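You operate a simulated robot arm through the tools that you are given. There is no shell and no other tool. Be economical: measure what you need, move in short steps, check, and stop when the job is done.

The job below is to be done with a simulated robot arm. You get a single attempt, and the scene is never put back.

## Task
Take the red cloth and leave it on the plate with the red rim.
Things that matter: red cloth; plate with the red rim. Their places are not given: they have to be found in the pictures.

Only the result counts: the job must be done as asked and must still hold three seconds after the hand-in. Knocking over, shifting, dropping, spilling or breaking anything else fails it. Flat cloth is picked up by pressing the open fingertips on it (5 to 10 N) and closing them slowly along it; thin cloth reads only 2 to 8 mm in the jaws.

## Robot
A 7-joint arm with a two-finger parallel gripper, fixed in place. Base frame: the origin is at the foot of the arm, x ahead of it, y to its left, z up; the work surface is at about z = 0. Units: m, degrees, N and s.
With the tool pointing down near the work surface it reaches from about 0.24 to 0.62 m from the base axis. Its first joint turns from -66.0 to 66.0 degrees. Payload 2.6 kg.
Tool frame: the origin (TCP) lies between the finger pads and is the grasp point; the fingertips stand 0.03 m ahead of it; z points along the fingers, y is the line along which they close. Largest opening 0.094 m; finger width 0.028, thickness 0.01; the body of the gripper, 0.05 by 0.096 m, starts 0.055 m behind the TCP.
Orientation is told as [roll, pitch, yaw] about the base's x, y, z axes, in that order, counted from this pose: with the fingers straight down and closing along the base's y, the tool's x points along the base's -x, its y along +y and its z along -z.

## Interface
- The arm moves only by the tool nudge_tool. Its argument "steps" is one flat list of numbers, 7 for each row, row after row: the opening in per cent of the stroke, from 0 (shut) to 100 (fully open), then the shift along the tool's x, y, z in units of 50 mm (1.0 is 50 mm), then the turn, a rotation vector about the tool's x, y, z in units of 8 degrees (1.0 is 8 degrees). In form: [grip, tx, ty, tz, wx, wy, wz, grip, tx, ty, tz, wx, wy, wz, ...]. A call has 1 to 12 rows; each row shifts and turns the commanded pose from where the row before left it, along the tool's axes as they then stand. A call with a number of a shift or a turn outside -1 to 1 is refused whole. A row lasts 0.2 s, in which the tool goes at most 0.05 m and 8.6 degrees; a call with a longer step from one row to the next is refused whole, and so is a gripper value outside its range. A pose out of reach is approached as far as the arm can. The call stops where the force on the tool passes 40 N (or 10 N more than at its start, if that is more) or the arm is blocked; 0.2 s more then pass. The fingers move at their own pace (about 0.072 m/s each) and stop on an object; they squeeze with about 32 N. The grip force told is the motor's: it shows also when the fingers shut on nothing. Time passes only in rows, and 0.2 s behind the last, so rows that do not move let the fingers close. It gives the time, the measured TCP pose, the force on the tool (base axes), the opening and the grip force at its end, in the units of the frame above (readings bear some noise).
- Cameras (640 x 400 px; columns grow to the right, rows downward): "scene" is fixed at [0.0323, 0.435, 0.5547]; the picture's right is [-0.78, -0.62, 0.00], its down [-0.41, 0.51, -0.76] and it looks along [0.47, -0.59, -0.65] (base axes); focal length 331 px, centre (320, 200). "wrist" rides on the gripper at [-0.037, 0, -0.058] in the tool frame; the picture's right is [0.00, -1.00, 0.00], its down [0.97, 0.00, -0.24] and it looks along [0.24, 0.00, 0.97] (tool axes); focal length 218 px, centre (320, 200).
- snapshot(camera): a new picture of that camera. It takes no simulated time.
- locate(camera, pixels): for up to 12 pixels [column, row] of the newest picture of that camera ("zoom" is the newest enlarged one), the place [x, y, z] in the base frame of the surface seen there, good to about 0.002 m. It takes no simulated time.
- inspect(camera, box): a new picture of the part [left, top, right, bottom] of that camera's present view, enlarged. It takes no simulated time.
- hand_in(): hands the job in; it is judged then, once.

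Work in short steps. Measure before you move; look again where a grasp or a placing could have gone wrong, and mend it. You have 60 turns and 30 pictures in all, those below and enlarged ones among them. Open the gripper and draw the arm clear of the work before you hand the job in, unless the task says otherwise; then end with one line.

The tools are called as a command line: name --argument value ..., lists and objects as JSON in quotes. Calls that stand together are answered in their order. nudge_tool: Moves the arm, as the interface text tells. Its arguments: {"type":"object","properties":{"steps":{"type":"array","items":{"type":"number"}}},"required":["steps"]} The other tools are called the same way: snapshot (camera) takes a picture; locate (camera, pixels) gives the place of the surface under pixels of a picture; inspect (camera, box) takes an enlarged picture of a part of a camera's view; hand_in () hands the job in.

At the start:

```text
time: 0.0
position: [0.3542, -0.0321, 0.2814]
ee_rot: [-0.1, 0.0, 0.0]
wrist_force: [-0.6, -0.2, 0.5]
finger_gap: 0.0941
grasp_force: 0.1
```

scene: 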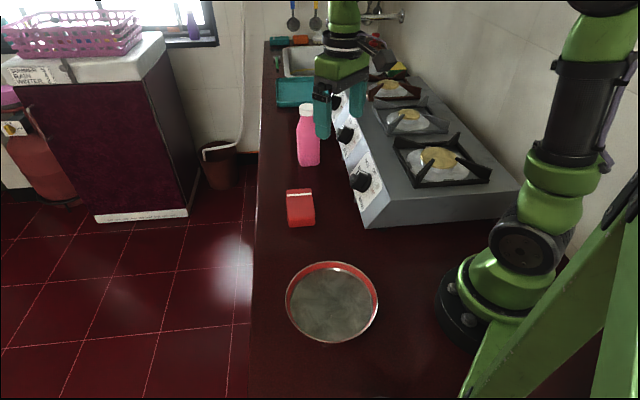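
wrist: 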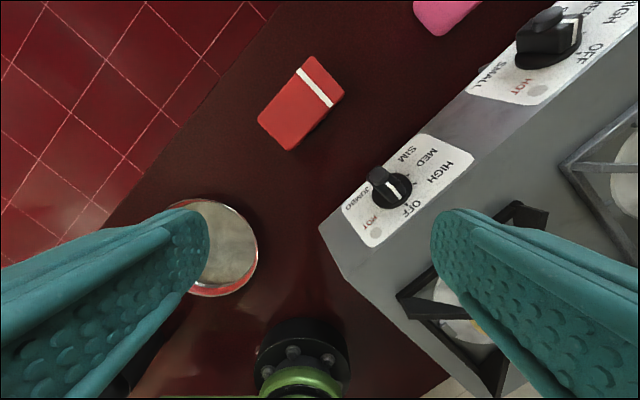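

The red folded cloth seems to be at scene (300,207), the red-rimmed plate at (332,302). I'll enlarge the view and measure both.

inspect --camera "scene" --box '[240, 160, 400, 350]'

locate --camera "scene" --pixels '[[288, 191], [311, 190], [315, 220], [289, 225], [300, 207], [332, 302], [287, 300], [377, 300], [332, 263], [332, 342], [275, 207], [340, 215]]'

locate --camera "wrist" --pixels '[[312, 57], [344, 90], [291, 150], [258, 119], [300, 105], [305, 75], [325, 100], [250, 90], [330, 226]]'

```text
2.11 times, centred on (320, 255) of scene
```

zoom: 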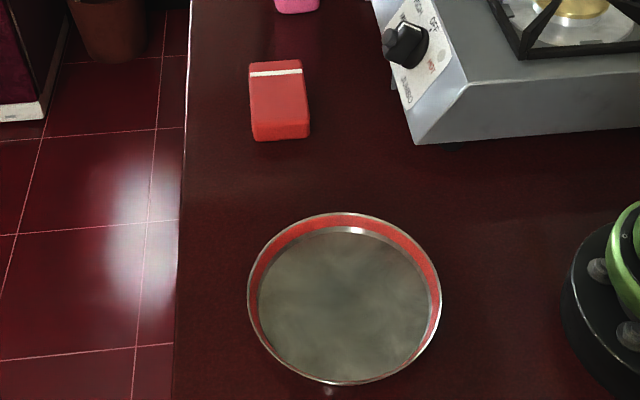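

```text
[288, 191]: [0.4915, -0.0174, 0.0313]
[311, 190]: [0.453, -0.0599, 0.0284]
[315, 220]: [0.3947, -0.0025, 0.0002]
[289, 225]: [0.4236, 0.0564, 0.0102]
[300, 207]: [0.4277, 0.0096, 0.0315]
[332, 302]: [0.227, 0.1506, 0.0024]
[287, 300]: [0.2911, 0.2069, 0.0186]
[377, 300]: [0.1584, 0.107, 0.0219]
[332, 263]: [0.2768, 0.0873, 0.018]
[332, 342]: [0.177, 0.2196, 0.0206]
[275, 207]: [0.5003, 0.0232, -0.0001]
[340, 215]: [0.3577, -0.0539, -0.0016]
```

```text
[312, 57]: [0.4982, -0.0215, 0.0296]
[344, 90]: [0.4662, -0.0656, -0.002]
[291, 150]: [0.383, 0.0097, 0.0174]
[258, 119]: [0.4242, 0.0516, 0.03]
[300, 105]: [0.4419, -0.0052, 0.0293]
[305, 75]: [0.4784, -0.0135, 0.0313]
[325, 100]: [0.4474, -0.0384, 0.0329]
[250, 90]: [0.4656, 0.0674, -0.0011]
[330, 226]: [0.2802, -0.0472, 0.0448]
```

The red item near (300,207) stands 30 mm tall, so it could be a folded cloth or just a box. I'll check for another red cloth at the far end and look at this item closely.

inspect --camera "scene" --box '[250, 10, 430, 120]'

inspect --camera "wrist" --box '[230, 30, 390, 160]'

```text
3.56 times, centred on (340, 65) of scene
```

zoom: 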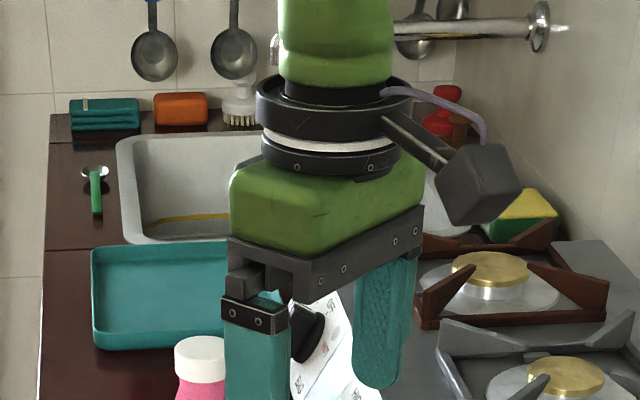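

```text
3.08 times, centred on (310, 95) of wrist
```

zoom: 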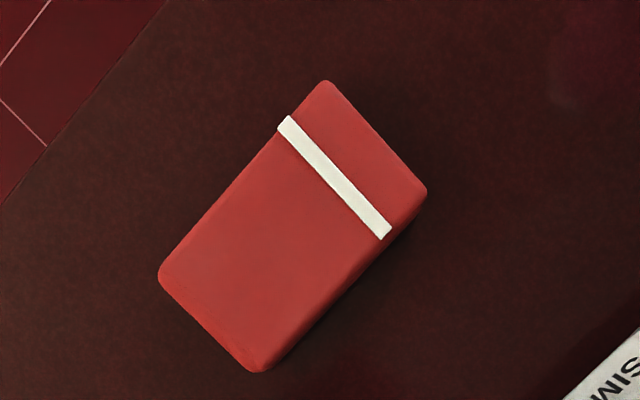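

A similar folded, striped cloth in teal lies by the sink, so the red striped item is the cloth. Its centre is about (0.442,-0.007), the short side (~60 mm) runs along base (0.7,0.7). I move above it and turn 45°.

nudge_tool --steps '[100, -0.6, 0.17, 0, 0, 0, 0, 100, -0.6, 0.17, 0, 0, 0, 0, 100, -0.56, 0.16, 0, 0, 0, 0, 100, 0, 0, 0.4, 0, 0, 0.9375, 100, 0, 0, 0.4, 0, 0, 0.9375, 100, 0, 0, 0.4, 0, 0, 0.9375, 100, 0, 0, 0.4, 0, 0, 0.9375, 100, 0, 0, 0.4, 0, 0, 0.9375, 100, 0, 0, 0.4, 0, 0, 0.9375, 100, 0, 0, 0, 0, 0, 0]'

snapshot --camera "wrist"

```text
time: 2.2
position: [0.4414, -0.0054, 0.1594]
ee_rot: [0.0, 0.0, -45.1]
wrist_force: [0.0, -0.3, 0.2]
finger_gap: 0.0943
grasp_force: 0.1
```

```text
24 pictures are left
```

wrist: 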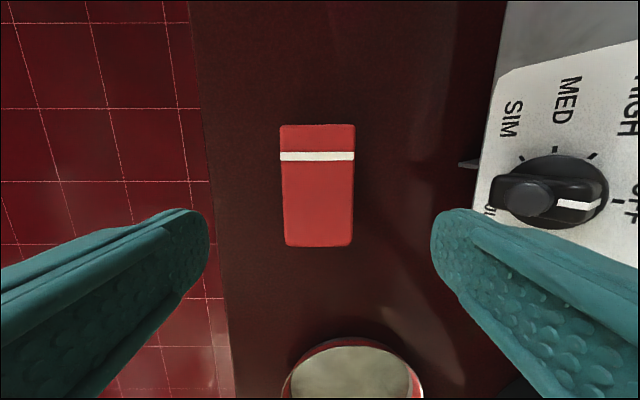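

The cloth is aligned in the wrist view, centred at about (318,185). I measure its edges.

locate --camera "wrist" --pixels '[[284, 185], [350, 185], [318, 128], [318, 240], [318, 185], [265, 185], [370, 185], [490, 185]]'

```text
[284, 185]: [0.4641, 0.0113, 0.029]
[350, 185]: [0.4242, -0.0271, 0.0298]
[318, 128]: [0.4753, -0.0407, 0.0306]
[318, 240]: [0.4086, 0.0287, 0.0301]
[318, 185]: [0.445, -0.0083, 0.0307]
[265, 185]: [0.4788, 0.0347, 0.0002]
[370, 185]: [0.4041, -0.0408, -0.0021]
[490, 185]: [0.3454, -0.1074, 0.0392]
```

Its centre is (0.442,-0.007), under the TCP to within 2 mm. I go down to TCP z≈0.036 and shut the fingers.

nudge_tool --steps '[100, 0, 0, 0.5, 0, 0, 0, 100, 0, 0, 0.5, 0, 0, 0, 100, 0, 0, 0.5, 0, 0, 0, 100, 0, 0, 0.5, 0, 0, 0, 100, 0, 0, 0.3, 0, 0, 0, 100, 0, 0, 0.15, 0, 0, 0, 100, 0, 0, 0, 0, 0, 0]'

nudge_tool --steps '[0, 0, 0, 0, 0, 0, 0, 0, 0, 0, 0, 0, 0, 0, 0, 0, 0, 0, 0, 0, 0, 0, 0, 0, 0, 0, 0, 0]'

snapshot --camera "wrist"

```text
time: 3.8
position: [0.4413, -0.004, 0.0377]
ee_rot: [0.0, 0.1, -45.0]
wrist_force: [1.2, 0.1, -0.4]
finger_gap: 0.0941
grasp_force: 0.1
```

```text
time: 4.8
position: [0.4413, -0.0052, 0.0374]
ee_rot: [0.1, 0.0, -45.1]
wrist_force: [0.1, 0.0, 0.2]
finger_gap: 0.0641
grasp_force: 31.6
```

```text
23 pictures are left
```

wrist: 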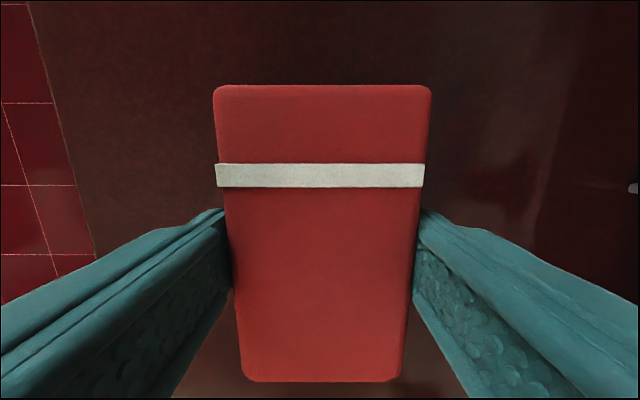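

Cloth is gripped at 64 mm with 31.6 N. I lift 0.1 m and check.

nudge_tool --steps '[0, 0, 0, -0.3, 0, 0, 0, 0, 0, 0, -0.5, 0, 0, 0, 0, 0, 0, -0.6, 0, 0, 0, 0, 0, 0, -0.6, 0, 0, 0, 0, 0, 0, 0, 0, 0, 0]'

snapshot --camera "scene"

```text
time: 6.0
position: [0.4419, -0.008, 0.1394]
ee_rot: [0.0, 0.0, -45.0]
wrist_force: [-0.3, -0.3, -1.2]
finger_gap: 0.0639
grasp_force: 31.9
```

```text
22 pictures are left
```

scene: 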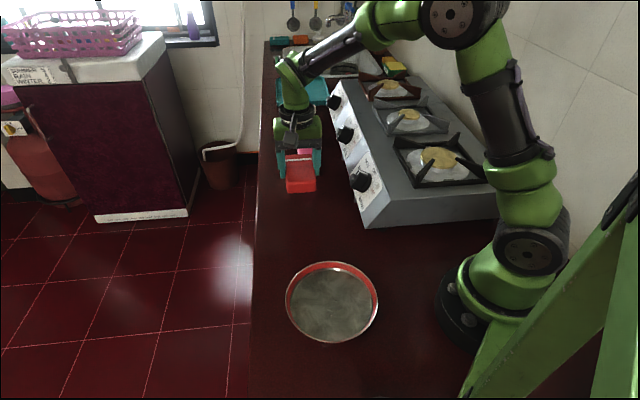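

The cloth is in the jaws, hanging level. Plate centre from the rim points is about (0.226,0.155), bottom z≈0.002; I carry it over there.

nudge_tool --steps '[0, 0.536, -0.075, 0, 0, 0, 0, 0, 0.536, -0.075, 0, 0, 0, 0, 0, 0.536, -0.075, 0, 0, 0, 0, 0, 0.536, -0.075, 0, 0, 0, 0, 0, 0.536, -0.075, 0, 0, 0, 0, 0, 0.536, -0.075, 0, 0, 0, 0, 0, 0.536, -0.075, 0, 0, 0, 0, 0, 0.536, -0.075, 0, 0, 0, 0, 0, 0.536, -0.075, 0, 0, 0, 0, 0, 0.536, -0.075, 0, 0, 0, 0, 0, 0, 0, 0, 0, 0, 0]'

snapshot --camera "wrist"

snapshot --camera "scene"

```text
time: 8.4
position: [0.2241, 0.1575, 0.1375]
ee_rot: [0.1, 0.0, -45.0]
wrist_force: [-0.4, 0.0, -0.4]
finger_gap: 0.0639
grasp_force: 31.9
```

```text
21 pictures are left
```

wrist: 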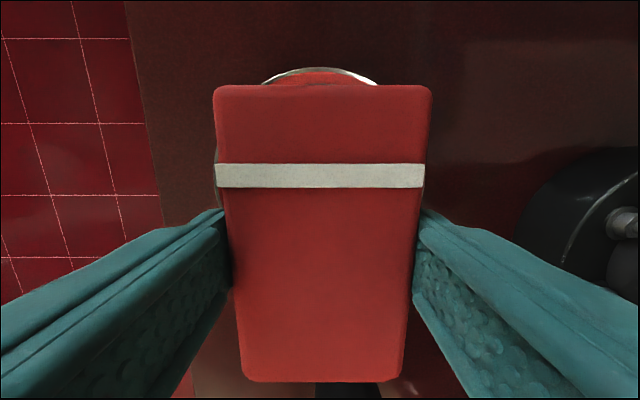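

```text
20 pictures are left
```

scene: 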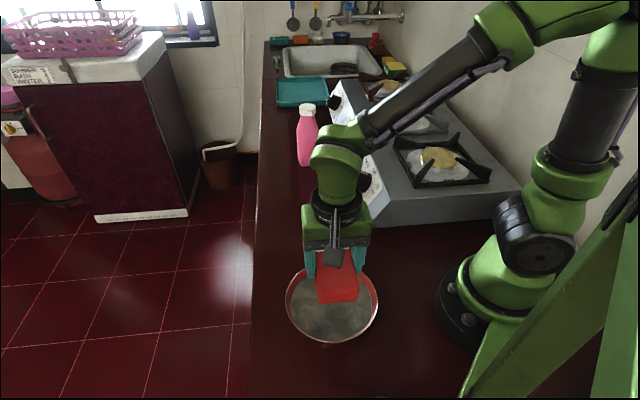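

The cloth is above the plate. I check the plate's rim, seen in the wrist view at (320,68), against the cloth's ends.

locate --camera "wrist" --pixels '[[320, 69], [268, 80], [374, 80], [320, 90], [320, 376], [216, 165], [225, 200], [410, 300]]'

locate --camera "scene" --pixels '[[287, 305], [332, 341], [360, 330], [300, 330], [377, 305], [332, 320], [310, 320], [360, 310]]'

```text
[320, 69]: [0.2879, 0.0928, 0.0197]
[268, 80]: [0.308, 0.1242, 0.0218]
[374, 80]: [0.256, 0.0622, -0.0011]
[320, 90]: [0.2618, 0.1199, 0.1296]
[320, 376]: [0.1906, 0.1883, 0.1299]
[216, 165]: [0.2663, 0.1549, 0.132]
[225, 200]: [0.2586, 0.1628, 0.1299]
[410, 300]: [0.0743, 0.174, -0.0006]
```

```text
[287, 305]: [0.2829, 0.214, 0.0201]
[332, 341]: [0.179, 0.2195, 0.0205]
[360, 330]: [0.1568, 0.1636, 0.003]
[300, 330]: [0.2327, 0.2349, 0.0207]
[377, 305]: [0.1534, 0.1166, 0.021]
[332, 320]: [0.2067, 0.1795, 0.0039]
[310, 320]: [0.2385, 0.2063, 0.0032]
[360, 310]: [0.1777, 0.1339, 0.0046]
```

Rim fit gives centre (0.228,0.152), radius 0.083; bottom z≈0.003. I shift 5 mm and lower; the cloth should touch at TCP z≈0.041.

nudge_tool --steps '[0, -0.1, 0, 0, 0, 0, 0, 0, 0, 0, 0.5, 0, 0, 0, 0, 0, 0, 0.5, 0, 0, 0, 0, 0, 0, 0.5, 0, 0, 0, 0, 0, 0, 0.3, 0, 0, 0, 0, 0, 0, 0.06, 0, 0, 0, 0, 0, 0, 0, 0, 0, 0]'

snapshot --camera "scene"

```text
time: 10.0
position: [0.2269, 0.1544, 0.0453]
ee_rot: [0.0, -0.1, -44.9]
wrist_force: [0.3, 0.5, -0.2]
finger_gap: 0.0636
grasp_force: 32.0
```

```text
19 pictures are left
```

scene: 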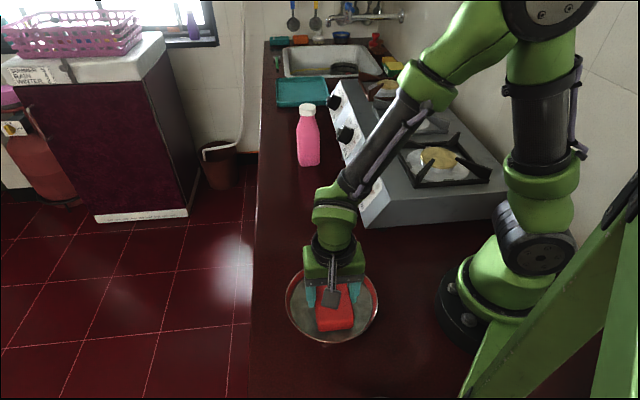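

The cloth sits inside the plate at (335,308) with TCP z 0.045 and no contact yet. I lower a few mm more in small steps.

nudge_tool --steps '[0, 0, 0, 0.03, 0, 0, 0, 0, 0, 0, 0.03, 0, 0, 0, 0, 0, 0, 0, 0, 0, 0]'

```text
time: 10.8
position: [0.229, 0.1539, 0.0427]
ee_rot: [0.0, 0.0, -45.0]
wrist_force: [0.1, 0.6, -1.2]
finger_gap: 0.064
grasp_force: 31.9
```

Still no clear contact at z 0.0427; I lower 2 mm more in 1 mm steps.

nudge_tool --steps '[0, 0, 0, 0.02, 0, 0, 0, 0, 0, 0, 0.02, 0, 0, 0, 0, 0, 0, 0, 0, 0, 0]'

```text
time: 11.4
position: [0.2281, 0.1539, 0.0416]
ee_rot: [0.1, 0.0, -45.0]
wrist_force: [-2.1, -2.9, 12.4]
finger_gap: 0.064
grasp_force: 32.0
stopped in row 3: the force on the tool passed its limit (the readings are from after the stop); the commanded pose is now the measured one
```

Contact shows (12 N upward), so the cloth rests on the plate. I open partway and then rise straight up.

nudge_tool --steps '[72, 0, 0, -0.02, 0, 0, 0, 78, 0, 0, 0, 0, 0, 0, 84, 0, 0, 0, 0, 0, 0, 84, 0, 0, 0, 0, 0, 0]'

snapshot --camera "wrist"

```text
time: 12.4
position: [0.2275, 0.153, 0.0428]
ee_rot: [0.1, 0.0, -45.0]
wrist_force: [0.5, -0.4, -0.2]
finger_gap: 0.0789
grasp_force: 0.1
```

```text
18 pictures are left
```

wrist: 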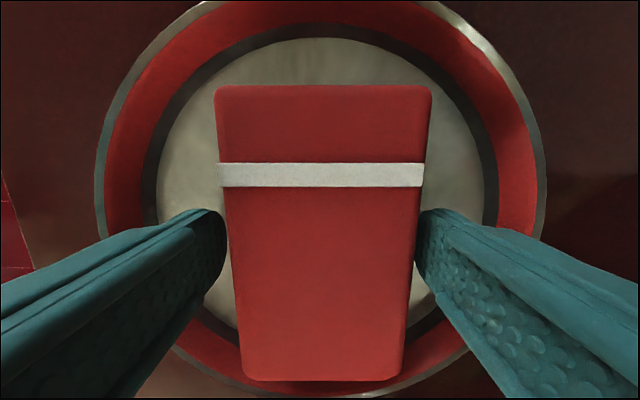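

The cloth is free (gap 79 mm) and lies in the plate. I raise the arm straight up and look.

nudge_tool --steps '[84, 0, 0, -0.3, 0, 0, 0, 84, 0, 0, -0.5, 0, 0, 0, 84, 0, 0, -0.7, 0, 0, 0, 84, 0, 0, -0.7, 0, 0, 0, 84, 0, 0, -0.7, 0, 0, 0, 84, -0.7, 0, -0.3, 0, 0, 0, 84, -0.8, 0, 0, 0, 0, 0, 100, -0.8, 0, 0, 0, 0, 0, 100, -0.8, 0, 0, 0, 0, 0, 100, 0, 0, 0, 0, 0, 0]'

inspect --camera "scene" --box '[240, 160, 400, 350]'

locate --camera "zoom" --pixels '[[340, 310]]'

```text
time: 14.7
position: [0.3368, 0.0411, 0.2]
ee_rot: [0.1, 0.0, -45.0]
wrist_force: [-0.2, 0.7, -0.2]
finger_gap: 0.0942
grasp_force: 0.0
```

```text
2.11 times, centred on (320, 255) of scene
```

zoom: 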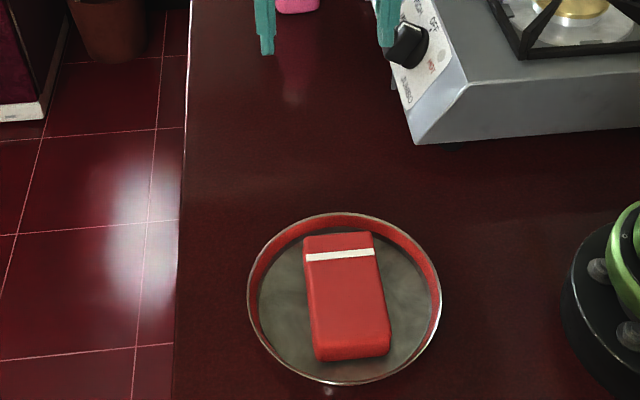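

```text
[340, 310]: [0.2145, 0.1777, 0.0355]
```

The cloth lies flat and centred in the plate, the plate has not moved, and the arm is clear with the gripper open. I hand in.

hand_in

```text
The job is handed in.
```

The red cloth is lying flat in the red-rimmed plate. The last picture showed the plate unmoved, the gripper open and the arm clear, and I have handed the job in.
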